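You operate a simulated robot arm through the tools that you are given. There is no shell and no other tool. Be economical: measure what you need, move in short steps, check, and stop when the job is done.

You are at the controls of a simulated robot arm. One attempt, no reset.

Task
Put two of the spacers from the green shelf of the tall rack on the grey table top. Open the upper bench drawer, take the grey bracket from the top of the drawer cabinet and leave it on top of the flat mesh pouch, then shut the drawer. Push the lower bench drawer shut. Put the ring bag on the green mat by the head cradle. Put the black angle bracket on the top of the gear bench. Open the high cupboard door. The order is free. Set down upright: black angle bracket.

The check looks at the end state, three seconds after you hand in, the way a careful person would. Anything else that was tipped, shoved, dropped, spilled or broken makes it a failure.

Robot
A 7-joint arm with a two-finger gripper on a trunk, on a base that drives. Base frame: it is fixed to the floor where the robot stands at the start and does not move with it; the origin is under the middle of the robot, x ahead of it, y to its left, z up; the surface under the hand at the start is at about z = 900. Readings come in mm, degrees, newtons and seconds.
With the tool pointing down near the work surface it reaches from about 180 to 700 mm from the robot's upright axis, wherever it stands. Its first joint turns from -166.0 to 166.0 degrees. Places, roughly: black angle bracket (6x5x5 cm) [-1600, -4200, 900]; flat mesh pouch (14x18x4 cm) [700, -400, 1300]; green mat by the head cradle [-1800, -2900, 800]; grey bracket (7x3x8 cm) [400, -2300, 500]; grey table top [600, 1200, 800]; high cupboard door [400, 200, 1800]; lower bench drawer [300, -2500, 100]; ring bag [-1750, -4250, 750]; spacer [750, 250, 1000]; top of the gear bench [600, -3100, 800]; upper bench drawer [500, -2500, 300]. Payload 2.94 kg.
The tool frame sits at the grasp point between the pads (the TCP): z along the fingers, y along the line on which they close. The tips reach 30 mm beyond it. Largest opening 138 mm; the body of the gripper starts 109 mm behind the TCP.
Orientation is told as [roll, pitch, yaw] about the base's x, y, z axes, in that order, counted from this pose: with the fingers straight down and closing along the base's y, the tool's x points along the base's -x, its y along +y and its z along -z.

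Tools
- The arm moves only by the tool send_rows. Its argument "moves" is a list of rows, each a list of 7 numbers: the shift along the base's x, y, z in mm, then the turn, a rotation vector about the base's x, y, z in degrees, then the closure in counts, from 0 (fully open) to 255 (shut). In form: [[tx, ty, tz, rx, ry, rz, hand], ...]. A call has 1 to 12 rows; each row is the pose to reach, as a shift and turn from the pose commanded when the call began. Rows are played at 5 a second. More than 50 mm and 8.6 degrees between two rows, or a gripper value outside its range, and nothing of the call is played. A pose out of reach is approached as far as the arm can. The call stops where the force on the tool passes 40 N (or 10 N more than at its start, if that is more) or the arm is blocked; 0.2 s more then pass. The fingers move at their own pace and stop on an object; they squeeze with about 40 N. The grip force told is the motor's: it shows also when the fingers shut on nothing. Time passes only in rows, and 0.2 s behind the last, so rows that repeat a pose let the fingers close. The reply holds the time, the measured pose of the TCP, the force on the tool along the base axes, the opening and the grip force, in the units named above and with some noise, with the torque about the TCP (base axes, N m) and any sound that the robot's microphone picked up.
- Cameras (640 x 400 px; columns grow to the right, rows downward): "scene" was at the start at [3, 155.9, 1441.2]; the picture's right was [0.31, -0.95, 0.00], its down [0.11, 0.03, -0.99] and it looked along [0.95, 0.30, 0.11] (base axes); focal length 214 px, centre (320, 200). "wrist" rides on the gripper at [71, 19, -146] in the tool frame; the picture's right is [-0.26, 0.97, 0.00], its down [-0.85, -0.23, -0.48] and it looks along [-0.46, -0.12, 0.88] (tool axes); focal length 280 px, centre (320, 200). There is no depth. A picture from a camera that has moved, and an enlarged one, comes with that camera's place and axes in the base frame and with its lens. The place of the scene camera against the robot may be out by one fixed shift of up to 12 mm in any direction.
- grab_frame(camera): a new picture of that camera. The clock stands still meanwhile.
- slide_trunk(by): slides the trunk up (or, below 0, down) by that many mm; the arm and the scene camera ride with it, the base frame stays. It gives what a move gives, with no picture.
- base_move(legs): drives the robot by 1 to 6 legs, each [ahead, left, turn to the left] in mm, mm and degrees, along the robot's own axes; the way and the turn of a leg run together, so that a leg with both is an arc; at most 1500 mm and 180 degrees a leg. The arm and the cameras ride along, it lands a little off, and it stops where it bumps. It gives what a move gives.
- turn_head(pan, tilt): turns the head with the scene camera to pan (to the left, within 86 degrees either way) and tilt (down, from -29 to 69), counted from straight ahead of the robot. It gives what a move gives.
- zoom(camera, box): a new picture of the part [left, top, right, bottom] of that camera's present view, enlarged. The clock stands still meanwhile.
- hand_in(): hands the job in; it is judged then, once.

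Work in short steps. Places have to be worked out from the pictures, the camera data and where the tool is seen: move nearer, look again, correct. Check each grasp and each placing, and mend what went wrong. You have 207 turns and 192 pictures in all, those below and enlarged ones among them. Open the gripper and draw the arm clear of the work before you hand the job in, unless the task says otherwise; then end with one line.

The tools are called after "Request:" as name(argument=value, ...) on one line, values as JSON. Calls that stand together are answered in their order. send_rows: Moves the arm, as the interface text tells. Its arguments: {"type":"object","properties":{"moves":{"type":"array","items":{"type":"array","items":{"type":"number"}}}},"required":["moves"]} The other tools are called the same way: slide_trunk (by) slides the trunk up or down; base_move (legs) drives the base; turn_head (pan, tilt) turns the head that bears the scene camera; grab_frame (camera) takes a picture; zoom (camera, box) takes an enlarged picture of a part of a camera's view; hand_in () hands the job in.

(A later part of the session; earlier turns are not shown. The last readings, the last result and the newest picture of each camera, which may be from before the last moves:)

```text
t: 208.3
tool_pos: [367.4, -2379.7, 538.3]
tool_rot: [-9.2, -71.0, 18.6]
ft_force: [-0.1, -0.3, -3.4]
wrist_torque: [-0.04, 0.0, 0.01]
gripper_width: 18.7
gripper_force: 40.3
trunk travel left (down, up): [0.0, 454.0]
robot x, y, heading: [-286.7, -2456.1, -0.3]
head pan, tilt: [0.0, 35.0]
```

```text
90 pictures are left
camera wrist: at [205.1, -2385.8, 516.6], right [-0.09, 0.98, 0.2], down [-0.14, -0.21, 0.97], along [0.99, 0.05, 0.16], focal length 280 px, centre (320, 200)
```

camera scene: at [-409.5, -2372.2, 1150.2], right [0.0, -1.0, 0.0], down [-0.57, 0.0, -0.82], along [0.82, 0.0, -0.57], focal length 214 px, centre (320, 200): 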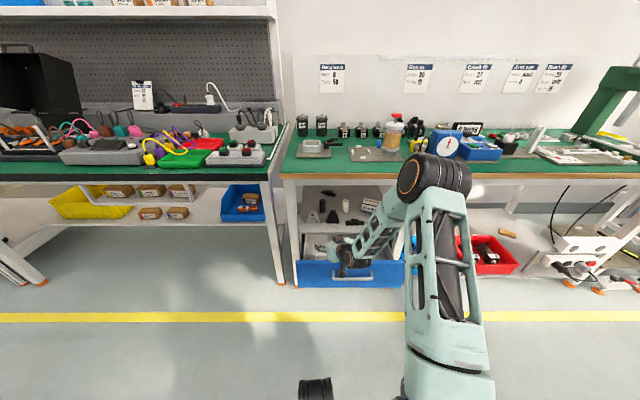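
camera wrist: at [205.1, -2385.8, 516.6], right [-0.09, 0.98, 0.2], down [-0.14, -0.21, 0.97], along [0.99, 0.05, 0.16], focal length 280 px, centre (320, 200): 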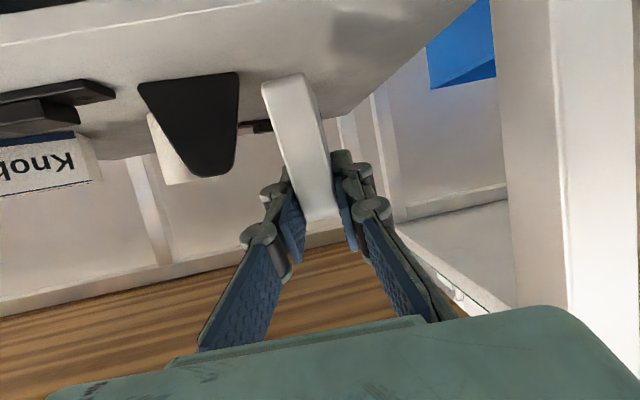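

Good hold. I'll back out and drive up the aisle to the rack, then raise the trunk.

Request:
base_move(legs=[[-420, 0, 0.2], [0, 1015, 0], [0, 1015, 0]])

Request:
slide_trunk(by=440)

Request:
turn_head(pan=10, tilt=15)

Request:
grab_frame(camera="scene")

```text
t: 228.5
tool_pos: [-31.6, -361.6, 538.5]
tool_rot: [-9.3, -71.0, 18.1]
ft_force: [0.2, 0.1, -1.4]
wrist_torque: [0.01, 0.02, 0.01]
gripper_width: 18.6
gripper_force: 39.9
trunk travel left (down, up): [0.0, 454.0]
robot x, y, heading: [-687.0, -433.7, -0.5]
head pan, tilt: [0.0, 35.0]
```

```text
refused: 440 is not a number from -400 to 400
```

```text
t: 229.3
tool_pos: [-32.9, -361.0, 537.7]
tool_rot: [-9.2, -70.9, 18.2]
ft_force: [-0.6, 0.0, -1.9]
wrist_torque: [0.02, -0.03, -0.01]
gripper_width: 18.9
gripper_force: 39.8
trunk travel left (down, up): [0.0, 454.0]
robot x, y, heading: [-684.0, -432.9, -0.3]
head pan, tilt: [10.0, 15.0]
```

```text
89 pictures are left
camera scene: at [-670.4, -287.5, 1182.1], right [0.16, -0.99, 0.0], down [-0.26, -0.04, -0.97], along [0.95, 0.16, -0.26], focal length 214 px, centre (320, 200)
```

scene: 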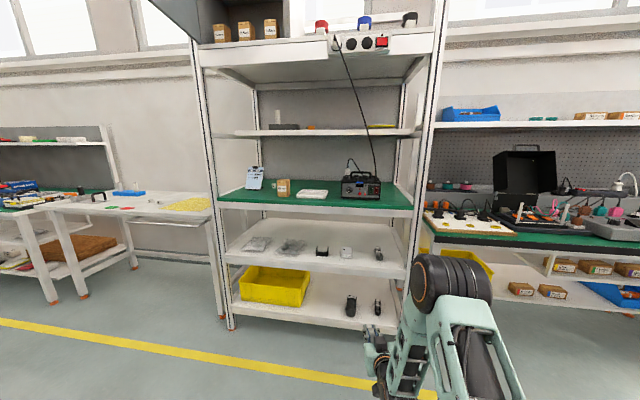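

I'll raise the trunk by 400 and take a closer look at the pouch and the hanging cable.

Request:
slide_trunk(by=400)

Request:
zoom(camera="scene", box=[230, 130, 470, 320])

```text
t: 233.2
tool_pos: [-32.5, -360.6, 937.7]
tool_rot: [-9.2, -70.9, 18.1]
ft_force: [0.4, 0.2, -2.3]
wrist_torque: [0.02, -0.03, -0.02]
gripper_width: 18.6
gripper_force: 40.1
trunk travel left (down, up): [-400.0, 54.0]
robot x, y, heading: [-688.4, -435.2, -0.6]
head pan, tilt: [10.0, 15.0]
```

```text
2.11 times, centred on (350, 225) of scene
camera zoom: at [-670.2, -287.4, 1582.2], right [0.16, -0.99, 0.0], down [-0.26, -0.04, -0.97], along [0.95, 0.16, -0.26], focal length 452 px, centre (257, 147)
```

zoom: 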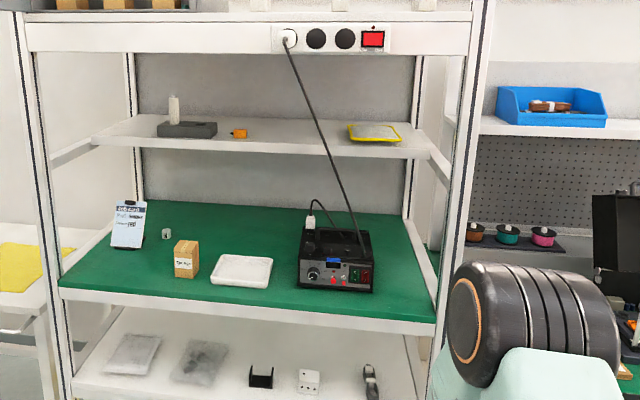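

The pouch (yellow rim) triangulates to about [710,-421,1270] on the upper shelf, clear of the cable at y of about -270. I'll raise the hand and straighten its yaw.

Request:
send_rows(moves=[[0, -7, 40, 0, 0, -1, 255], [0, -14, 80, 0, 0, -2, 255], [0, -21, 120, 0, 0, -3, 255], [0, -28, 160, 0, 0, -4, 255], [0, -35, 200, 0, 0, -5, 255], [0, -42, 240, 0, 0, -6, 255], [0, -49, 280, 0, 0, -7, 255], [0, -56, 320, 0, 0, -8, 255], [0, -63, 360, 0, 0, -9, 255], [0, -70, 400, 0, 0, -10, 255], [0, -75, 440, 0, 0, -10, 255], [0, -75, 450, 0, 0, -10, 255]])

Request:
grab_frame(camera="scene")

Request:
grab_frame(camera="wrist")

```text
t: 235.8
tool_pos: [-35.1, -437.0, 1379.8]
tool_rot: [-11.2, -71.3, 10.0]
ft_force: [0.5, -0.7, -1.5]
wrist_torque: [0.02, 0.02, 0.03]
gripper_width: 18.6
gripper_force: 40.0
out of reach, approached as far as the arm can: row 11, 12
trunk travel left (down, up): [-400.0, 54.0]
robot x, y, heading: [-686.3, -436.0, -0.4]
head pan, tilt: [10.0, 15.0]
```

```text
87 pictures are left
camera scene: at [-670.9, -287.4, 1582.7], right [0.16, -0.99, 0.0], down [-0.25, -0.04, -0.97], along [0.95, 0.16, -0.25], focal length 214 px, centre (320, 200)
```

scene: 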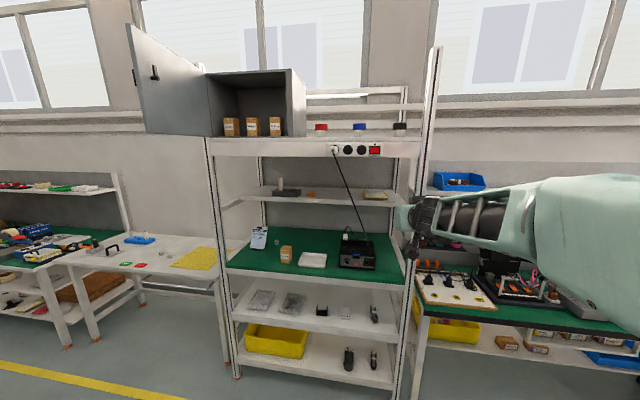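

```text
86 pictures are left
camera wrist: at [-194.9, -415.5, 1357.2], right [0.1, 0.98, 0.19], down [-0.18, -0.17, 0.97], along [0.98, -0.13, 0.16], focal length 280 px, centre (320, 200)
```

wrist: 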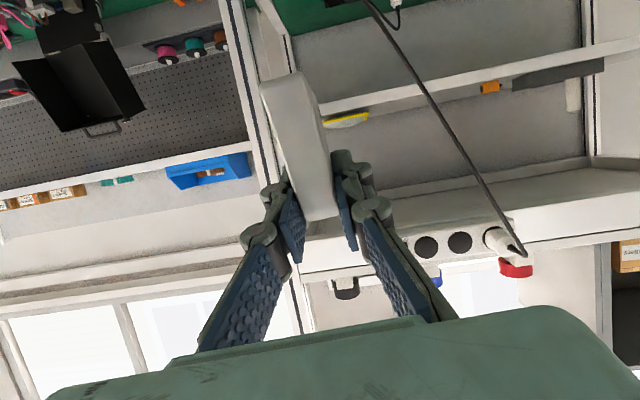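

The pouch is at y of about -408, spanning x 610–790. The current forearm slope would graze the rack's apron (bottom at z 1511), so I'll lower the trunk 120 and raise the hand relative to it.

Request:
slide_trunk(by=-120)

Request:
send_rows(moves=[[0, 10, 30, 0, 0, 0, 255], [0, 20, 60, 0, 0, 0, 255], [0, 28, 90, 0, 0, 0, 255], [0, 28, 115, 0, 0, 0, 255], [0, 28, 115, 0, 0, 0, 255]])

Request:
grab_frame(camera="scene")

```text
t: 237.2
tool_pos: [-34.3, -437.8, 1257.7]
tool_rot: [-9.7, -71.0, 8.3]
ft_force: [0.0, 1.0, -1.8]
wrist_torque: [-0.01, 0.0, -0.01]
gripper_width: 19.0
gripper_force: 40.3
trunk travel left (down, up): [-280.0, 174.0]
robot x, y, heading: [-682.8, -432.2, -0.9]
head pan, tilt: [10.0, 15.0]
```

```text
t: 238.4
tool_pos: [-32.1, -409.0, 1371.9]
tool_rot: [-9.7, -71.0, 8.3]
ft_force: [0.8, 0.5, -2.7]
wrist_torque: [-0.02, 0.01, -0.01]
gripper_width: 18.8
gripper_force: 40.2
trunk travel left (down, up): [-280.0, 174.0]
robot x, y, heading: [-683.7, -434.1, -0.4]
head pan, tilt: [10.0, 15.0]
```

```text
85 pictures are left
camera scene: at [-670.3, -287.5, 1462.2], right [0.16, -0.99, 0.0], down [-0.26, -0.04, -0.97], along [0.95, 0.16, -0.26], focal length 214 px, centre (320, 200)
```

scene: 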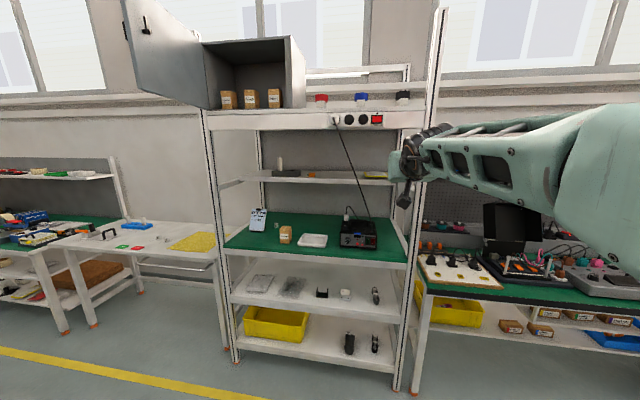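

The forearm is nearly level now. I'll lower the trunk another 50, keep hand height, then advance to just outside the rack and look.

Request:
slide_trunk(by=-50)

Request:
send_rows(moves=[[0, 0, 25, 0, 0, 0, 255], [0, 0, 46, 0, 0, 0, 255], [0, 0, 46, 0, 0, 0, 255]])

Request:
base_move(legs=[[330, 0, 0.4]])

Request:
grab_frame(camera="wrist")

Request:
grab_frame(camera="scene")

```text
t: 239.4
tool_pos: [-34.4, -409.4, 1322.7]
tool_rot: [-9.7, -71.1, 8.2]
ft_force: [-0.9, -0.1, -1.6]
wrist_torque: [-0.02, 0.02, -0.04]
gripper_width: 19.0
gripper_force: 39.6
trunk travel left (down, up): [-230.0, 224.0]
robot x, y, heading: [-684.5, -432.1, -0.7]
head pan, tilt: [10.0, 15.0]
```

```text
t: 240.2
tool_pos: [-32.9, -408.5, 1370.1]
tool_rot: [-9.7, -71.1, 8.3]
ft_force: [0.6, 0.3, -2.7]
wrist_torque: [-0.01, 0.04, -0.05]
gripper_width: 18.8
gripper_force: 39.9
trunk travel left (down, up): [-230.0, 224.0]
robot x, y, heading: [-685.0, -433.1, -0.6]
head pan, tilt: [10.0, 15.0]
```

```text
t: 242.4
tool_pos: [297.9, -403.3, 1369.5]
tool_rot: [-9.7, -71.1, 8.8]
ft_force: [0.4, 0.0, -1.4]
wrist_torque: [0.0, 0.01, -0.03]
gripper_width: 19.0
gripper_force: 40.1
trunk travel left (down, up): [-230.0, 224.0]
robot x, y, heading: [-354.6, -437.1, -0.1]
head pan, tilt: [10.0, 15.0]
```

```text
84 pictures are left
camera wrist: at [137.5, -382.6, 1347.9], right [0.09, 0.98, 0.2], down [-0.18, -0.18, 0.97], along [0.98, -0.12, 0.16], focal length 280 px, centre (320, 200)
```

wrist: 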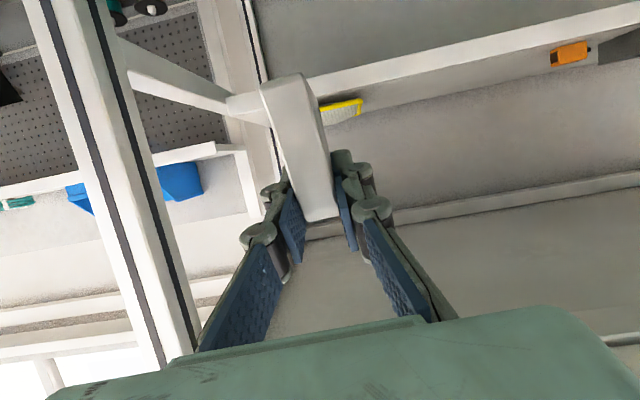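

```text
83 pictures are left
camera scene: at [-339.1, -289.1, 1412.2], right [0.17, -0.98, 0.0], down [-0.26, -0.04, -0.97], along [0.95, 0.17, -0.26], focal length 214 px, centre (320, 200)
```

scene: 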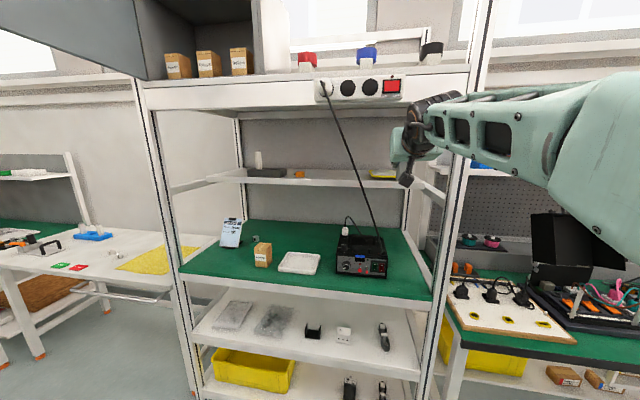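

The corridor looks clear. I'll advance 220 mm more and look.

Request:
base_move(legs=[[220, 0, 0]])

Request:
grab_frame(camera="wrist")

Request:
grab_frame(camera="scene")

```text
t: 244.0
tool_pos: [515.5, -406.1, 1369.8]
tool_rot: [-9.8, -71.1, 8.7]
ft_force: [0.1, -0.2, -1.6]
wrist_torque: [-0.07, 0.01, 0.01]
gripper_width: 18.7
gripper_force: 40.0
trunk travel left (down, up): [-230.0, 224.0]
robot x, y, heading: [-133.7, -436.5, 0.1]
head pan, tilt: [10.0, 15.0]
```

```text
82 pictures are left
camera wrist: at [354.0, -385.0, 1347.9], right [0.09, 0.98, 0.2], down [-0.18, -0.18, 0.97], along [0.98, -0.12, 0.16], focal length 280 px, centre (320, 200)
```

wrist: 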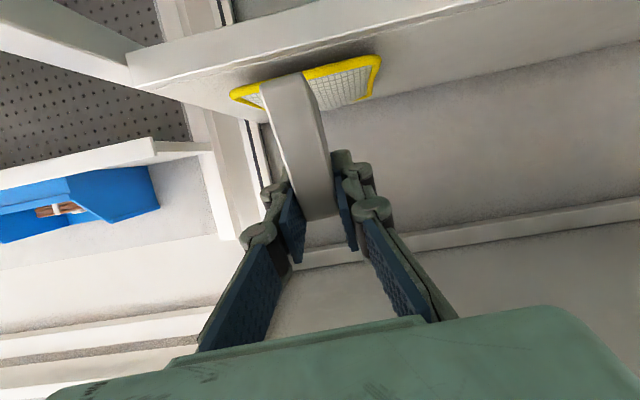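

```text
81 pictures are left
camera scene: at [-122.2, -289.6, 1412.2], right [0.17, -0.99, 0.0], down [-0.26, -0.04, -0.97], along [0.95, 0.16, -0.26], focal length 214 px, centre (320, 200)
```

scene: 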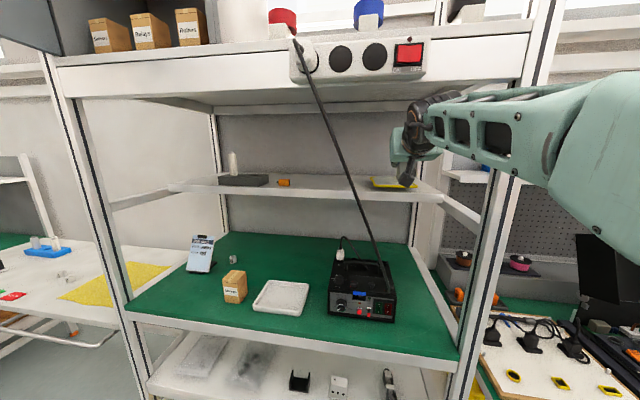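

The pouch top lies at z of about 1284, x 595–778, y -466 to -340. I'll advance 130 with the base and 30 with the arm to centre over it.

Request:
base_move(legs=[[130, 0, 0]])

Request:
send_rows(moves=[[15, 0, 0, 0, 0, 0, 255], [30, 0, -5, 0, 0, 0, 255], [30, 0, -12, 0, 0, 0, 255], [30, 0, -18, 0, 0, 0, 255], [30, 0, -18, 0, 0, 0, 255]])

Request:
grab_frame(camera="wrist")

Request:
zoom(camera="scene", box=[340, 90, 480, 220])

```text
t: 245.3
tool_pos: [643.8, -406.6, 1368.8]
tool_rot: [-9.7, -71.1, 8.6]
ft_force: [0.0, -0.6, -1.4]
wrist_torque: [0.02, -0.02, 0.0]
gripper_width: 18.6
gripper_force: 40.0
trunk travel left (down, up): [-230.0, 224.0]
robot x, y, heading: [-6.3, -436.6, -0.1]
head pan, tilt: [10.0, 15.0]
```

```text
t: 246.5
tool_pos: [676.2, -413.6, 1351.4]
tool_rot: [-9.0, -71.0, 7.7]
ft_force: [1.2, -2.3, -2.3]
wrist_torque: [0.06, -0.06, 0.13]
gripper_width: 19.0
gripper_force: 39.6
out of reach, approached as far as the arm can: row 1, 2, 3
trunk travel left (down, up): [-230.0, 224.0]
robot x, y, heading: [-4.9, -436.7, -0.2]
head pan, tilt: [10.0, 15.0]
```

```text
80 pictures are left
camera wrist: at [514.1, -391.1, 1330.0], right [0.1, 0.98, 0.2], down [-0.18, -0.18, 0.97], along [0.98, -0.13, 0.16], focal length 280 px, centre (320, 200)
```

wrist: 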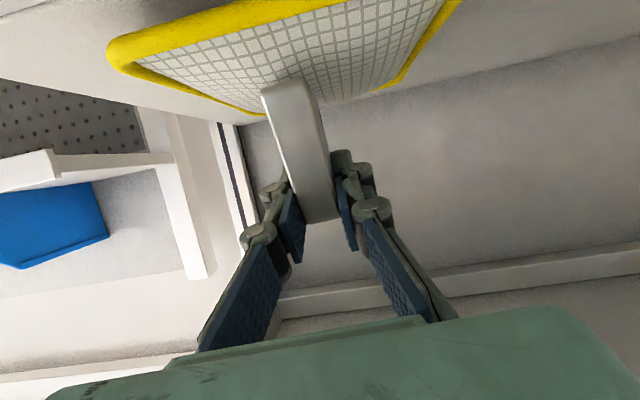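

```text
3.08 times, centred on (410, 155) of scene
camera zoom: at [7.8, -293.5, 1412.6], right [0.17, -0.99, 0.0], down [-0.26, -0.04, -0.97], along [0.95, 0.16, -0.26], focal length 660 px, centre (43, 338)
```

zoom: 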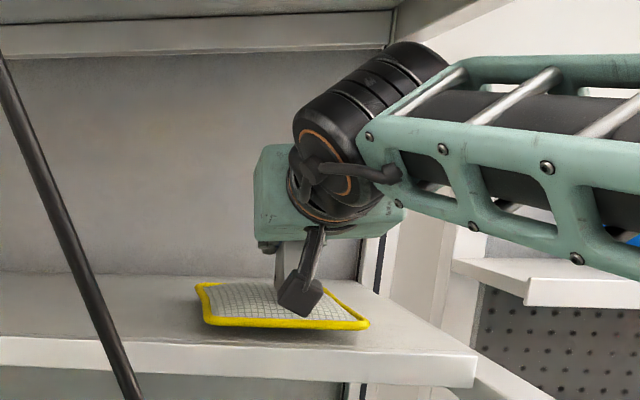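

The bracket is over the middle of the pouch. Lowering gently to contact.

Request:
send_rows(moves=[[0, 0, -3, 0, 0, 0, 255], [0, 0, -6, 0, 0, 0, 255], [0, 0, -9, 0, 0, 0, 255], [0, 0, -9, 0, 0, 0, 255]])

Request:
zoom(camera="wrist", box=[180, 20, 400, 240])

```text
t: 247.5
tool_pos: [671.7, -406.2, 1348.9]
tool_rot: [-9.8, -71.8, 8.8]
ft_force: [7.4, -3.2, 28.5]
wrist_torque: [0.02, -0.58, -0.06]
gripper_width: 18.8
gripper_force: 39.9
trunk travel left (down, up): [-230.0, 224.0]
robot x, y, heading: [-3.9, -434.6, -0.2]
head pan, tilt: [10.0, 15.0]
```

```text
1.82 times, centred on (290, 130) of wrist
camera zoom: at [511.2, -385.8, 1325.7], right [0.09, 0.98, 0.2], down [-0.19, -0.18, 0.96], along [0.98, -0.12, 0.17], focal length 510 px, centre (374, 327)
```

zoom: 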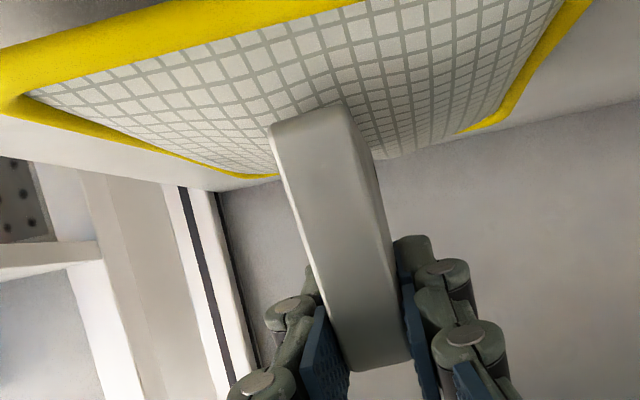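

Contact. I'll ease off, open slowly and check that it stands.

Request:
send_rows(moves=[[0, 0, 2, 0, 0, 0, 255], [0, 0, 3, 0, 0, 0, 250], [0, 0, 3, 0, 0, 0, 225], [0, 0, 3, 0, 0, 0, 210], [0, 0, 3, 0, 0, 0, 195], [0, 0, 3, 0, 0, 0, 180], [0, 0, 3, 0, 0, 0, 165], [0, 0, 3, 0, 0, 0, 165]])

Request:
grab_frame(camera="wrist")

```text
t: 249.3
tool_pos: [674.9, -406.9, 1346.8]
tool_rot: [-9.7, -71.1, 8.6]
ft_force: [0.2, 0.6, -0.4]
wrist_torque: [-0.04, 0.01, 0.01]
gripper_width: 48.8
gripper_force: 0.0
trunk travel left (down, up): [-230.0, 224.0]
robot x, y, heading: [-8.4, -438.7, -0.3]
head pan, tilt: [10.0, 15.0]
```

```text
77 pictures are left
camera wrist: at [513.0, -384.8, 1324.5], right [0.09, 0.98, 0.2], down [-0.18, -0.18, 0.97], along [0.98, -0.12, 0.16], focal length 280 px, centre (320, 200)
```

wrist: 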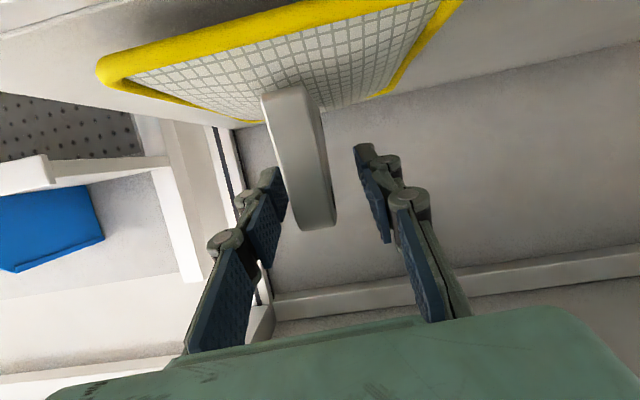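

It stands on the pouch. It's nearer the right finger, so I shift 7 mm right, then retreat straight back.

Request:
send_rows(moves=[[0, -4, 0, 0, 0, 0, 160], [0, -7, 0, 0, 0, 0, 150], [-15, -7, 0, 0, 0, 0, 150], [-35, -7, 0, 0, 0, 0, 150]])

Request:
base_move(legs=[[-120, 0, 0]])

Request:
grab_frame(camera="wrist")

```text
t: 250.3
tool_pos: [637.8, -413.2, 1346.7]
tool_rot: [-9.7, -71.1, 8.7]
ft_force: [1.3, -0.4, 0.4]
wrist_torque: [0.04, -0.02, 0.02]
gripper_width: 56.7
gripper_force: 0.0
trunk travel left (down, up): [-230.0, 224.0]
robot x, y, heading: [-4.8, -436.3, -0.1]
head pan, tilt: [10.0, 15.0]
```

```text
t: 251.6
tool_pos: [518.2, -413.0, 1346.4]
tool_rot: [-9.8, -71.0, 8.7]
ft_force: [-0.2, 0.7, 0.0]
wrist_torque: [0.01, 0.01, -0.02]
gripper_width: 57.0
gripper_force: 0.0
trunk travel left (down, up): [-230.0, 224.0]
robot x, y, heading: [-126.8, -437.3, -0.2]
head pan, tilt: [10.0, 15.0]
```

```text
76 pictures are left
camera wrist: at [357.1, -391.6, 1324.7], right [0.09, 0.98, 0.2], down [-0.18, -0.18, 0.97], along [0.98, -0.12, 0.16], focal length 280 px, centre (320, 200)
```

wrist: 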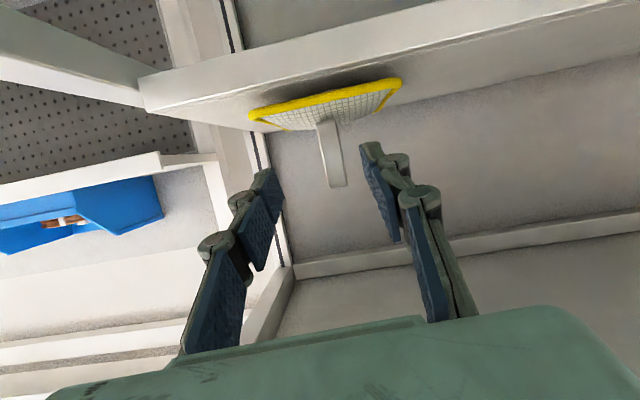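

It stands well on the pouch. Now back to the bench to shut the upper drawer: drive, lower the trunk, and lower the hand on the way.

Request:
base_move(legs=[[-560, 0, 0.2], [0, -980, 0], [0, -978, 0]])

Request:
slide_trunk(by=-230)

Request:
send_rows(moves=[[-10, 0, -45, 0, 2, 0, 255], [-20, 0, -90, 0, 4, 0, 255], [-30, 0, -135, 0, 6, 0, 255], [-40, 0, -180, 0, 8, 0, 255], [-50, 0, -225, 0, 10, 0, 255], [-60, 0, -270, 0, 12, 0, 255], [-60, 0, -315, 0, 14, 0, 255], [-60, 0, -360, 0, 16, 0, 255], [-60, 0, -405, 0, 18, 0, 255], [-60, 0, -450, 0, 20, 0, 255], [-60, 0, -495, 0, 22, 0, 255], [-60, 0, -540, 0, 24, 0, 255]])

Request:
send_rows(moves=[[0, 0, -45, 0, 0, 0, 255], [0, 0, -90, 0, 0, 0, 255], [0, 0, -135, 0, 0, 0, 255], [0, 0, -180, 0, 0, 0, 255], [0, 0, -215, 0, 0, 0, 255]])

Request:
turn_head(pan=0, tilt=35)

Request:
grab_frame(camera="scene")

Request:
grab_frame(camera="wrist")

```text
t: 271.9
tool_pos: [-20.5, -2370.9, 1346.7]
tool_rot: [-9.6, -71.1, 9.4]
ft_force: [0.0, -0.1, -0.7]
wrist_torque: [-0.01, 0.0, 0.0]
gripper_width: 56.7
gripper_force: 0.1
trunk travel left (down, up): [-230.0, 224.0]
robot x, y, heading: [-666.5, -2400.6, 0.6]
head pan, tilt: [10.0, 15.0]
```

```text
t: 274.3
tool_pos: [-21.1, -2371.0, 1116.4]
tool_rot: [-9.7, -71.1, 9.4]
ft_force: [0.6, 0.0, 0.0]
wrist_torque: [-0.02, 0.0, 0.01]
gripper_width: 56.6
gripper_force: 0.1
trunk travel left (down, up): [0.0, 454.0]
robot x, y, heading: [-666.6, -2402.8, 0.7]
head pan, tilt: [10.0, 15.0]
```

```text
t: 276.9
tool_pos: [-78.8, -2372.7, 574.3]
tool_rot: [-4.0, -47.3, 4.4]
ft_force: [-0.8, -0.6, 0.1]
wrist_torque: [-0.03, 0.01, 0.0]
gripper_width: 0.0
gripper_force: 27.8
trunk travel left (down, up): [0.0, 454.0]
robot x, y, heading: [-666.3, -2398.5, 0.5]
head pan, tilt: [10.0, 15.0]
```

```text
t: 278.1
tool_pos: [-79.4, -2371.4, 361.9]
tool_rot: [-4.1, -47.3, 4.6]
ft_force: [1.4, 0.4, -0.3]
wrist_torque: [-0.03, 0.04, 0.02]
gripper_width: 0.2
gripper_force: 28.2
trunk travel left (down, up): [0.0, 454.0]
robot x, y, heading: [-664.1, -2400.2, 0.6]
head pan, tilt: [10.0, 15.0]
```

```text
t: 278.9
tool_pos: [-79.7, -2371.7, 361.5]
tool_rot: [-4.2, -47.2, 4.5]
ft_force: [-0.2, -0.5, -0.7]
wrist_torque: [0.0, -0.02, 0.0]
gripper_width: 0.0
gripper_force: 28.7
trunk travel left (down, up): [0.0, 454.0]
robot x, y, heading: [-666.6, -2403.6, 0.7]
head pan, tilt: [0.0, 35.0]
```

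```text
75 pictures are left
camera scene: at [-657.8, -2272.2, 1150.3], right [0.01, -1.0, 0.0], down [-0.57, -0.01, -0.82], along [0.82, 0.01, -0.57], focal length 214 px, centre (320, 200)
```

scene: 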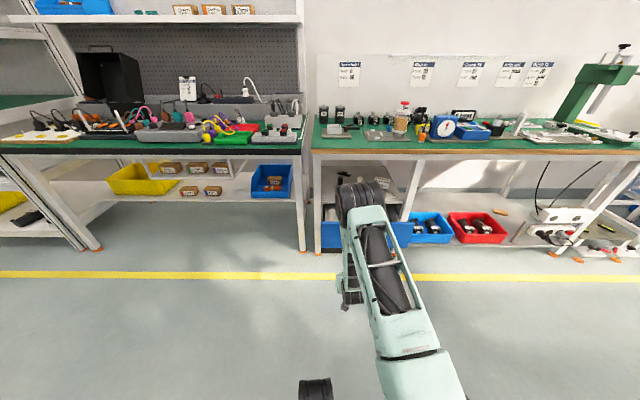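

```text
74 pictures are left
camera wrist: at [-235.4, -2352.0, 406.7], right [0.15, 0.98, 0.15], down [0.23, -0.18, 0.96], along [0.96, -0.11, -0.25], focal length 280 px, centre (320, 200)
```

wrist: 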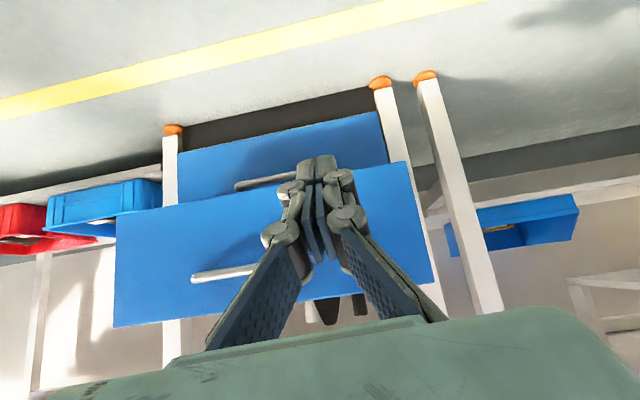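

Fingers are aimed at the left part of the upper drawer face. I'll drive to push, finishing with arm steps.

Request:
base_move(legs=[[330, 0, -0.6]])

Request:
send_rows(moves=[[12, 0, 0, 0, 0, 0, 255], [24, 0, 0, 0, 0, 0, 255], [34, 0, 0, 0, 0, 0, 255], [44, 0, 0, 0, 0, 0, 255], [52, 0, 0, 0, 0, 0, 255], [60, 0, 0, 0, 0, 0, 255], [68, 0, 0, 0, 0, 0, 255]])

Request:
grab_frame(camera="wrist")

```text
t: 281.1
tool_pos: [243.6, -2376.6, 361.3]
tool_rot: [-4.1, -47.3, 4.0]
ft_force: [-1.3, 0.2, 0.3]
wrist_torque: [0.0, -0.01, -0.01]
gripper_width: 0.0
gripper_force: 28.3
trunk travel left (down, up): [0.0, 454.0]
robot x, y, heading: [-345.1, -2401.9, -0.2]
head pan, tilt: [0.0, 35.0]
```

```text
t: 282.4
tool_pos: [294.1, -2376.0, 355.8]
tool_rot: [-4.1, -46.2, 3.9]
ft_force: [-0.4, -0.2, 0.1]
wrist_torque: [0.02, 0.02, 0.0]
gripper_width: 0.3
gripper_force: 28.3
trunk travel left (down, up): [0.0, 454.0]
robot x, y, heading: [-345.1, -2400.7, -0.2]
head pan, tilt: [0.0, 35.0]
stopped in row 6: the force on the tool passed its limit at 51 N (the readings are from after the stop); the commanded pose is now the measured one
```

```text
73 pictures are left
camera wrist: at [138.4, -2355.3, 404.0], right [0.17, 0.98, 0.14], down [0.25, -0.18, 0.95], along [0.95, -0.12, -0.27], focal length 280 px, centre (320, 200)
```

wrist: 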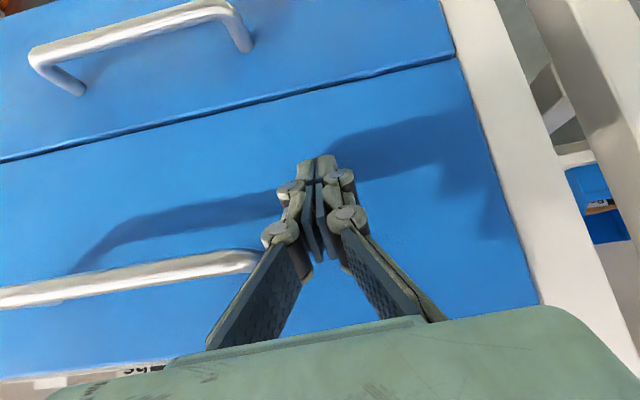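

Both drawers are flush. I'll back away, raise the hand, and turn around to face the opposite bench line.

Request:
send_rows(moves=[[-30, 0, 0, 0, 0, 0, 255], [-60, 0, 0, 0, 0, 0, 255]])

Request:
base_move(legs=[[-280, 0, 0]])

Request:
slide_trunk(by=230)

Request:
send_rows(moves=[[0, 0, 40, 0, 4, 0, 200], [0, 0, 80, 0, 8, 0, 150], [0, 0, 120, 0, 12, 0, 120], [0, 0, 160, 0, 16, 0, 120], [0, 0, 200, 0, 20, 0, 120], [0, 0, 240, 0, 24, 0, 120], [0, 0, 280, 0, 28, 0, 120], [0, 0, 320, 0, 32, 0, 120], [0, 0, 360, 0, 36, 0, 120], [0, 0, 400, 0, 40, 0, 120], [0, 0, 440, 0, 44, 0, 120]])

Request:
base_move(legs=[[0, 0, 90], [0, 0, 90]])

Request:
grab_frame(camera="scene")

```text
t: 283.0
tool_pos: [233.7, -2377.1, 357.4]
tool_rot: [-4.1, -46.3, 3.9]
ft_force: [0.0, -0.8, 0.2]
wrist_torque: [-0.06, -0.02, 0.0]
gripper_width: 0.3
gripper_force: 28.2
trunk travel left (down, up): [0.0, 454.0]
robot x, y, heading: [-342.2, -2400.7, -0.1]
head pan, tilt: [0.0, 35.0]
```

```text
t: 285.0
tool_pos: [-48.1, -2377.0, 356.0]
tool_rot: [-4.1, -46.2, 3.8]
ft_force: [0.6, 0.5, -0.1]
wrist_torque: [-0.02, 0.04, -0.01]
gripper_width: 0.0
gripper_force: 28.6
trunk travel left (down, up): [0.0, 454.0]
robot x, y, heading: [-624.5, -2400.5, -0.1]
head pan, tilt: [0.0, 35.0]
```

```text
t: 287.4
tool_pos: [-49.3, -2376.3, 587.2]
tool_rot: [-4.1, -46.3, 3.9]
ft_force: [-0.5, -0.2, -0.3]
wrist_torque: [-0.01, 0.01, -0.03]
gripper_width: 0.3
gripper_force: 28.3
trunk travel left (down, up): [-230.0, 224.0]
robot x, y, heading: [-626.7, -2403.2, -0.1]
head pan, tilt: [0.0, 35.0]
```

```text
t: 289.8
tool_pos: [-48.5, -2372.5, 1028.2]
tool_rot: [-1.4, -2.2, 2.8]
ft_force: [-0.2, 1.1, 0.0]
wrist_torque: [-0.01, 0.0, -0.03]
gripper_width: 73.1
gripper_force: 0.0
trunk travel left (down, up): [-230.0, 224.0]
robot x, y, heading: [-624.2, -2396.6, -0.1]
head pan, tilt: [0.0, 35.0]
```

```text
t: 297.8
tool_pos: [-1202.1, -2421.4, 1027.3]
tool_rot: [-1.4, -2.4, -177.9]
ft_force: [-1.2, 0.7, -0.8]
wrist_torque: [0.0, 0.0, 0.0]
gripper_width: 73.4
gripper_force: 0.0
trunk travel left (down, up): [-230.0, 224.0]
robot x, y, heading: [-621.2, -2399.7, 179.3]
head pan, tilt: [0.0, 35.0]
```

```text
72 pictures are left
camera scene: at [-633.8, -2540.8, 1380.2], right [0.01, 1.0, 0.0], down [0.57, -0.01, -0.82], along [-0.82, 0.01, -0.57], focal length 214 px, centre (320, 200)
```

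scene: 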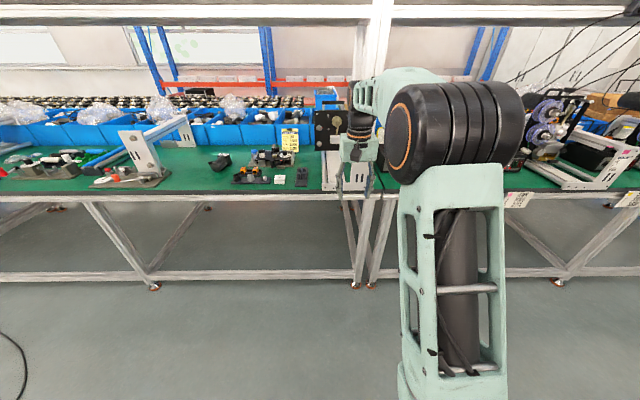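

I'm now facing the opposite bench. I'll move along to y of about -2900 and view the head cradle area.

Request:
base_move(legs=[[0, 450, 0.7]])

Request:
turn_head(pan=20, tilt=25)

Request:
grab_frame(camera="scene")

Request:
turn_head(pan=60, tilt=20)

Request:
grab_frame(camera="scene")

```text
t: 302.4
tool_pos: [-1204.5, -2889.2, 1027.8]
tool_rot: [-1.3, -2.3, -177.4]
ft_force: [0.2, 0.3, -0.4]
wrist_torque: [-0.03, 0.01, -0.02]
gripper_width: 73.0
gripper_force: 0.0
trunk travel left (down, up): [-230.0, 224.0]
robot x, y, heading: [-629.5, -2860.4, 180.0]
head pan, tilt: [0.0, 35.0]
```

```text
t: 303.2
tool_pos: [-1203.7, -2889.2, 1027.2]
tool_rot: [-1.4, -2.4, -177.5]
ft_force: [-1.2, -0.7, 0.7]
wrist_torque: [-0.01, 0.0, 0.02]
gripper_width: 72.9
gripper_force: 0.0
trunk travel left (down, up): [-230.0, 224.0]
robot x, y, heading: [-629.9, -2863.3, 179.8]
head pan, tilt: [20.0, 25.0]
```

```text
71 pictures are left
camera scene: at [-634.3, -3034.5, 1396.0], right [-0.34, 0.94, 0.0], down [0.4, 0.14, -0.91], along [-0.85, -0.31, -0.42], focal length 214 px, centre (320, 200)
```

scene: 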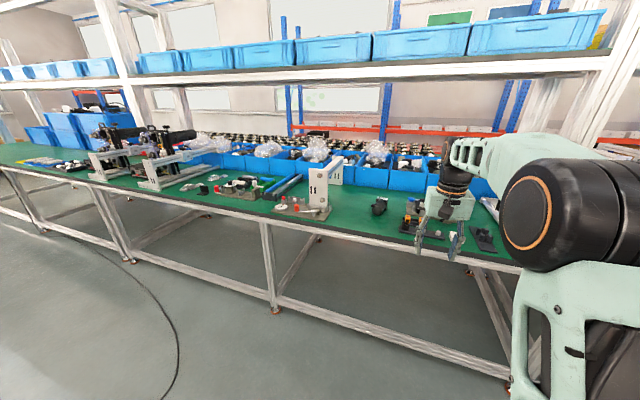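

```text
t: 304.3
tool_pos: [-1204.5, -2888.8, 1028.5]
tool_rot: [-1.3, -2.3, -177.5]
ft_force: [-0.5, 0.3, -0.1]
wrist_torque: [0.0, 0.02, 0.01]
gripper_width: 73.3
gripper_force: 0.1
trunk travel left (down, up): [-230.0, 224.0]
robot x, y, heading: [-630.4, -2861.1, 179.9]
head pan, tilt: [60.0, 20.0]
```

```text
70 pictures are left
camera scene: at [-594.4, -3083.8, 1404.1], right [-0.86, 0.5, 0.0], down [0.17, 0.3, -0.94], along [-0.47, -0.81, -0.34], focal length 214 px, centre (320, 200)
```

scene: 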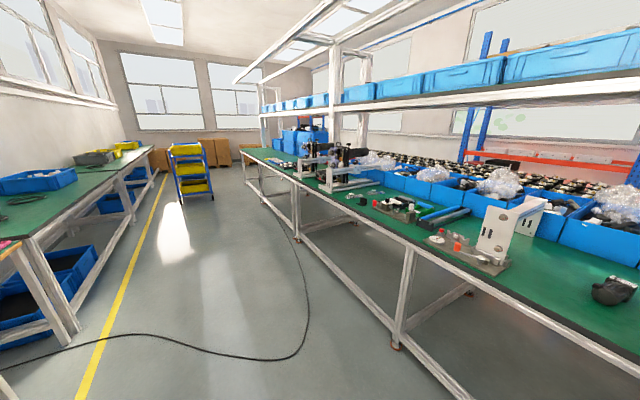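

Request:
turn_head(pan=5, tilt=30)

Request:
zoom(camera="scene", box=[220, 90, 460, 240])

Request:
grab_frame(camera="wrist")

```text
t: 305.6
tool_pos: [-1204.1, -2888.9, 1027.8]
tool_rot: [-1.4, -2.3, -177.5]
ft_force: [-0.2, -0.1, 0.7]
wrist_torque: [0.0, -0.01, -0.02]
gripper_width: 73.0
gripper_force: 0.0
trunk travel left (down, up): [-230.0, 224.0]
robot x, y, heading: [-629.1, -2862.6, 179.8]
head pan, tilt: [5.0, 30.0]
```

```text
2.67 times, centred on (340, 165) of scene
camera zoom: at [-637.7, -3011.0, 1388.0], right [-0.09, 1.0, 0.0], down [0.5, 0.04, -0.87], along [-0.86, -0.07, -0.5], focal length 572 px, centre (267, 293)
```

zoom: 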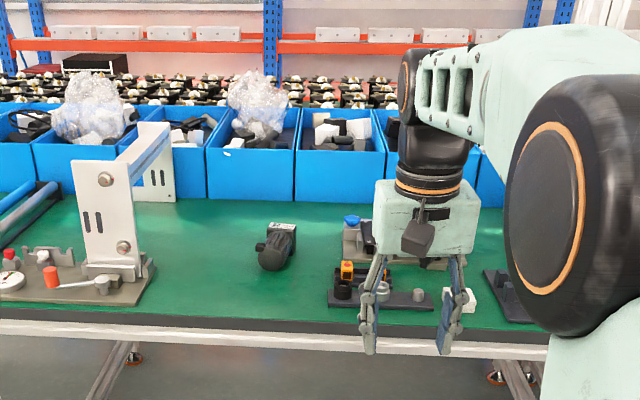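

```text
68 pictures are left
camera wrist: at [-1126.7, -2906.6, 1169.6], right [-0.22, -0.98, -0.01], down [-0.84, 0.18, 0.52], along [-0.5, 0.12, -0.86], focal length 280 px, centre (320, 200)
```

wrist: 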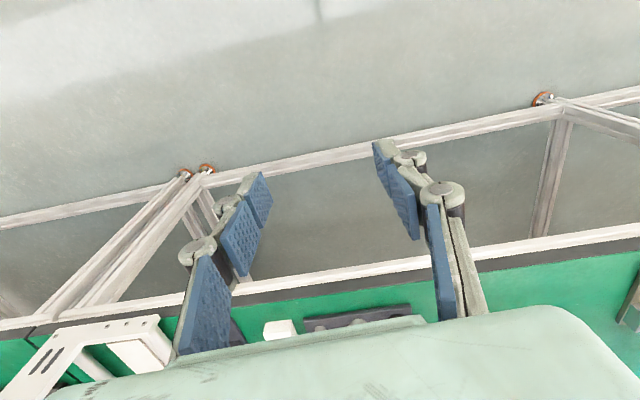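

The area near y -2900 has free green surface between the small motor and some fixtures. Now on to y of about -4200 for the ring bag and the angle bracket.

Request:
base_move(legs=[[0, 1290, 0]])

Request:
turn_head(pan=0, tilt=28)

Request:
grab_frame(camera="scene")

Request:
grab_frame(camera="wrist")

```text
t: 317.0
tool_pos: [-1214.1, -4160.5, 1027.6]
tool_rot: [-1.4, -2.4, -178.0]
ft_force: [0.5, -0.1, 1.1]
wrist_torque: [0.02, 0.01, -0.01]
gripper_width: 72.9
gripper_force: 0.0
trunk travel left (down, up): [-230.0, 224.0]
robot x, y, heading: [-640.3, -4140.2, 179.4]
head pan, tilt: [5.0, 30.0]
```

```text
t: 317.6
tool_pos: [-1214.5, -4160.4, 1027.3]
tool_rot: [-1.4, -2.3, -177.9]
ft_force: [0.4, -0.5, 0.6]
wrist_torque: [0.0, -0.01, 0.01]
gripper_width: 73.0
gripper_force: 0.0
trunk travel left (down, up): [-230.0, 224.0]
robot x, y, heading: [-636.3, -4135.1, 179.0]
head pan, tilt: [0.0, 28.0]
```

```text
67 pictures are left
camera scene: at [-650.2, -4280.2, 1391.2], right [0.01, 1.0, 0.0], down [0.47, -0.01, -0.88], along [-0.88, 0.01, -0.47], focal length 214 px, centre (320, 200)
```

scene: 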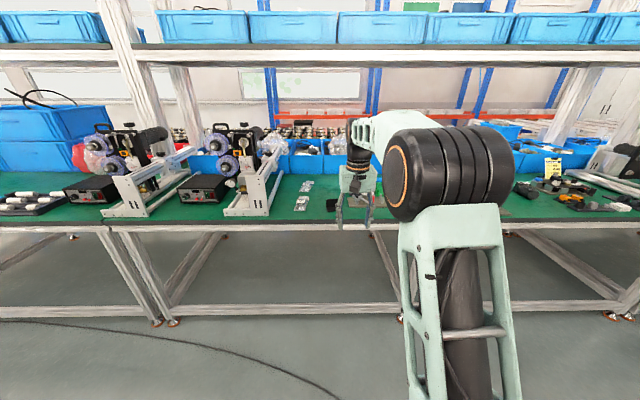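

```text
66 pictures are left
camera wrist: at [-1137.1, -4178.3, 1169.5], right [-0.23, -0.97, -0.01], down [-0.84, 0.19, 0.52], along [-0.5, 0.13, -0.86], focal length 280 px, centre (320, 200)
```

wrist: 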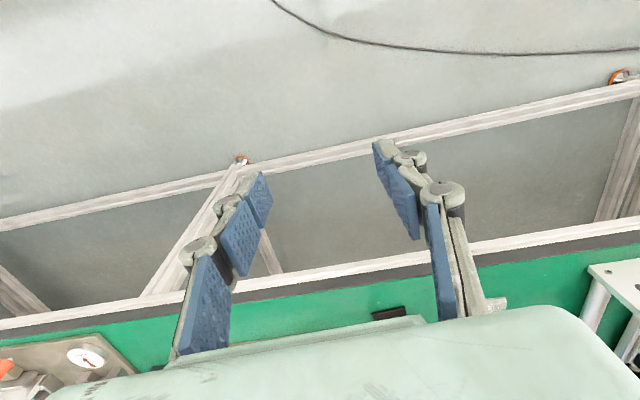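

Request:
zoom(camera="scene", box=[240, 150, 400, 250])

```text
4.00 times, centred on (320, 200) of scene
camera zoom: at [-650.2, -4280.2, 1391.2], right [0.01, 1.0, 0.0], down [0.47, -0.01, -0.88], along [-0.88, 0.01, -0.47], focal length 858 px, centre (320, 200)
```

zoom: 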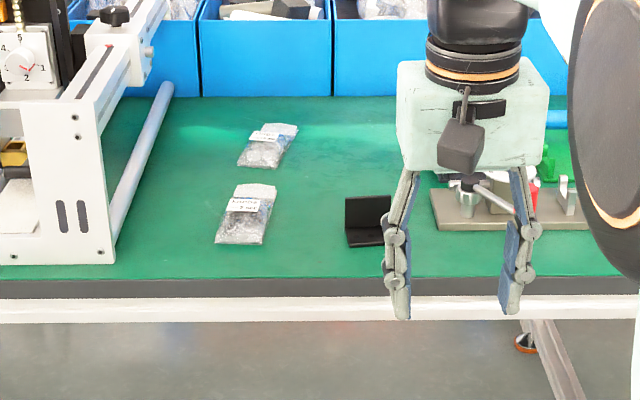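

Request:
zoom(camera="scene", box=[290, 175, 350, 215])

```text
10.00 times, centred on (320, 195) of scene
camera zoom: at [-650.2, -4280.2, 1391.2], right [0.01, 1.0, 0.0], down [0.47, -0.01, -0.88], along [-0.88, 0.01, -0.47], focal length 2145 px, centre (320, 250)
```

zoom: 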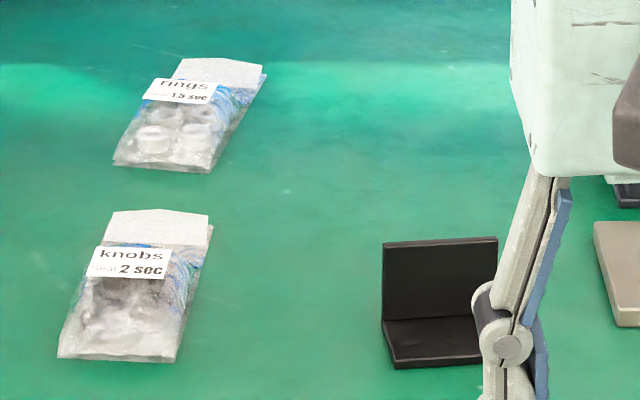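

The rear bag is labelled "rings" and the front one "knobs"; the black angle bracket stands beside them. I'll move closer, with the hand over the ring bag's column.

Request:
base_move(legs=[[0, 185, 0.6], [440, 0, 0]])

Request:
grab_frame(camera="wrist")

Request:
grab_frame(camera="scene")

```text
t: 322.2
tool_pos: [-1652.4, -4357.3, 1028.4]
tool_rot: [-1.3, -2.2, -177.2]
ft_force: [-0.1, -0.4, 0.4]
wrist_torque: [0.02, -0.03, 0.02]
gripper_width: 72.7
gripper_force: 0.0
trunk travel left (down, up): [-230.0, 224.0]
robot x, y, heading: [-1075.8, -4327.6, -179.8]
head pan, tilt: [0.0, 28.0]
```

```text
63 pictures are left
camera wrist: at [-1574.7, -4373.7, 1169.6], right [-0.21, -0.98, -0.01], down [-0.84, 0.18, 0.52], along [-0.5, 0.12, -0.86], focal length 280 px, centre (320, 200)
```

wrist: 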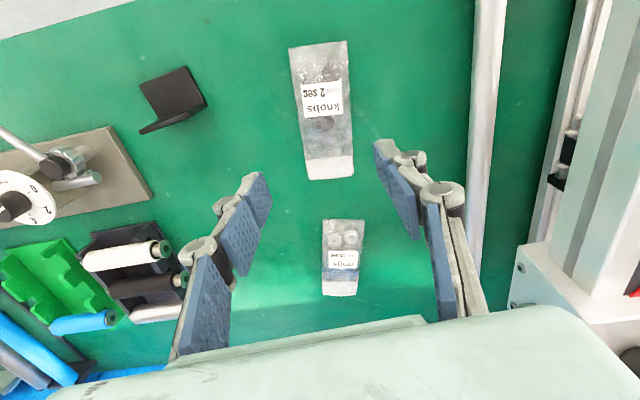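

```text
62 pictures are left
camera scene: at [-1086.5, -4468.3, 1391.2], right [0.0, 1.0, 0.0], down [0.47, 0.0, -0.88], along [-0.88, 0.0, -0.47], focal length 214 px, centre (320, 200)
```

scene: 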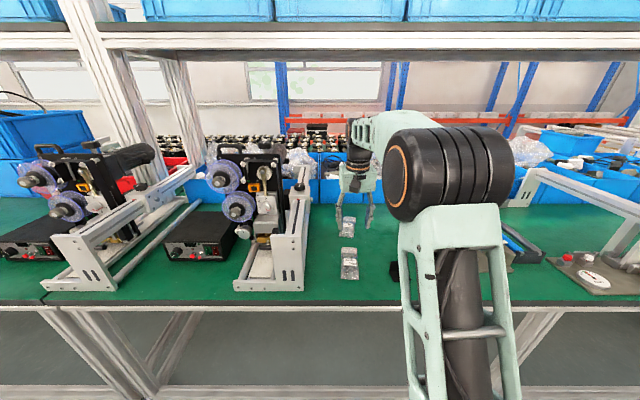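

The ring bag's contents are at about [-1864…-1905,-4339,812], and the table at z of about 800. I'll drive 130 closer, then pitch 20° forward and descend towards it.

Request:
base_move(legs=[[130, 0, 0]])

Request:
send_rows(moves=[[-20, 5, -20, 0, 7, 0, 70], [-45, 12, -40, 0, 14, 0, 70], [-70, 19, -70, 0, 20, 0, 70], [-90, 19, -105, 0, 20, 0, 70], [-90, 19, -105, 0, 20, 0, 70]])

Request:
grab_frame(camera="wrist")

```text
t: 323.5
tool_pos: [-1781.9, -4357.1, 1028.3]
tool_rot: [-1.5, -2.3, -177.2]
ft_force: [-0.1, 0.2, -0.1]
wrist_torque: [-0.03, 0.0, 0.02]
gripper_width: 73.1
gripper_force: 0.0
trunk travel left (down, up): [-230.0, 224.0]
robot x, y, heading: [-1205.2, -4327.8, -180.0]
head pan, tilt: [0.0, 28.0]
```

```text
t: 324.7
tool_pos: [-1871.9, -4337.7, 924.4]
tool_rot: [-2.4, -22.4, -177.0]
ft_force: [-0.6, 0.1, 0.2]
wrist_torque: [0.01, 0.01, 0.01]
gripper_width: 100.5
gripper_force: 0.1
trunk travel left (down, up): [-230.0, 224.0]
robot x, y, heading: [-1203.0, -4327.0, -179.8]
head pan, tilt: [0.0, 28.0]
```

```text
61 pictures are left
camera wrist: at [-1751.1, -4356.0, 1030.6], right [-0.21, -0.98, 0.06], down [-0.61, 0.18, 0.77], along [-0.76, 0.12, -0.63], focal length 280 px, centre (320, 200)
```

wrist: 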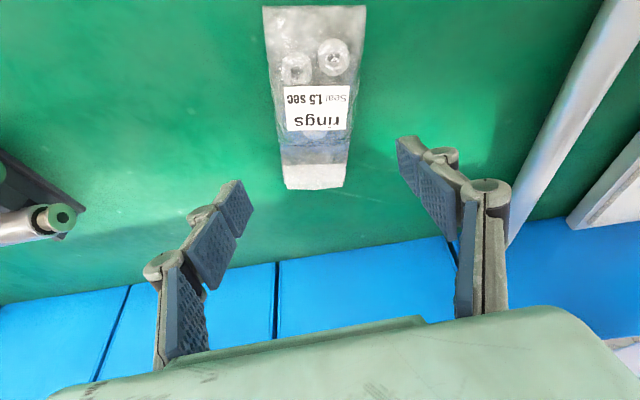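

The bag is right under the hand. I'll lower to z 846 with the fingers straddling it.

Request:
send_rows(moves=[[0, -3, -35, 0, 0, 0, 70], [2, -4, -65, 0, 0, 0, 70], [2, -4, -78, 0, 0, 0, 70], [2, -4, -78, 0, 0, 0, 70]])

Request:
grab_frame(camera="wrist")

```text
t: 325.6
tool_pos: [-1875.0, -4344.7, 865.2]
tool_rot: [-2.3, -24.5, -176.8]
ft_force: [30.0, 0.8, 55.6]
wrist_torque: [2.15, -0.2, -0.96]
gripper_width: 91.0
gripper_force: 24.8
trunk travel left (down, up): [-230.0, 224.0]
robot x, y, heading: [-1202.0, -4330.0, -180.0]
head pan, tilt: [0.0, 28.0]
stopped in row 4: the force on the tool passed its limit at 45 N (the readings are from after the stop); the commanded pose is now the measured one
```

```text
60 pictures are left
camera wrist: at [-1748.9, -4361.7, 967.9], right [-0.2, -0.98, 0.07], down [-0.58, 0.18, 0.79], along [-0.79, 0.12, -0.6], focal length 280 px, centre (320, 200)
```

wrist: 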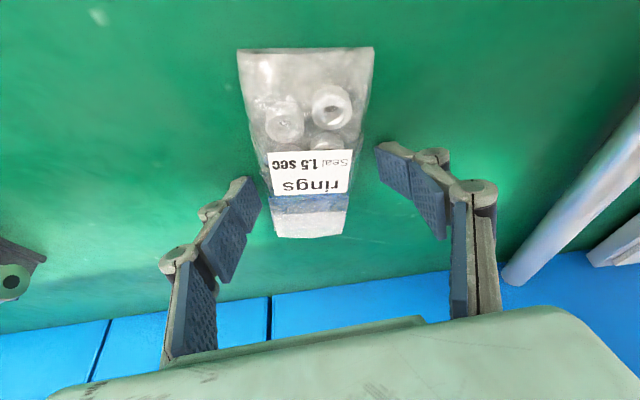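

The tips touched the bench at TCP z 865, so the bench is at about z 833. I'll lift 5 mm, shift 18 mm towards the rings, and close.

Request:
send_rows(moves=[[0, 0, 6, 0, -1, 0, 70], [10, -1, 6, 0, -2, 0, 70], [18, -1, 5, 0, -2, 0, 90], [18, -1, 4, 0, -2, 0, 140], [18, -1, 4, 0, -2, 0, 200], [18, -1, 4, 0, -2, 0, 255], [18, -1, 4, 0, -2, 0, 255], [18, -1, 4, 0, -2, 0, 255]])

Request:
grab_frame(camera="wrist")

```text
t: 327.4
tool_pos: [-1860.1, -4352.0, 872.4]
tool_rot: [-2.0, -23.1, -176.7]
ft_force: [4.7, -23.8, 57.7]
wrist_torque: [-2.71, -0.48, 0.03]
gripper_width: 58.7
gripper_force: 39.9
trunk travel left (down, up): [-230.0, 224.0]
robot x, y, heading: [-1207.2, -4326.5, -180.0]
head pan, tilt: [0.0, 28.0]
```

```text
59 pictures are left
camera wrist: at [-1737.3, -4368.0, 977.3], right [-0.2, -0.98, 0.07], down [-0.6, 0.18, 0.78], along [-0.77, 0.11, -0.62], focal length 280 px, centre (320, 200)
```

wrist: 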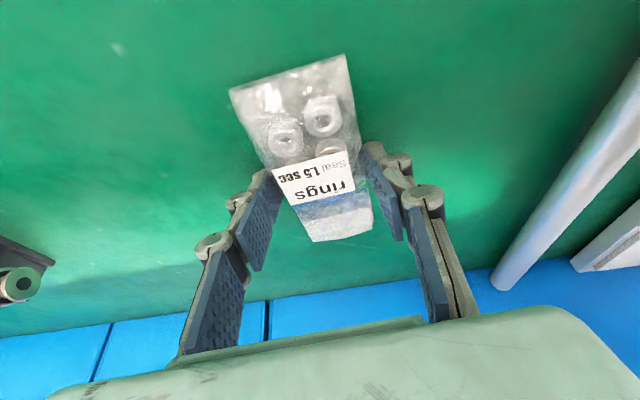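

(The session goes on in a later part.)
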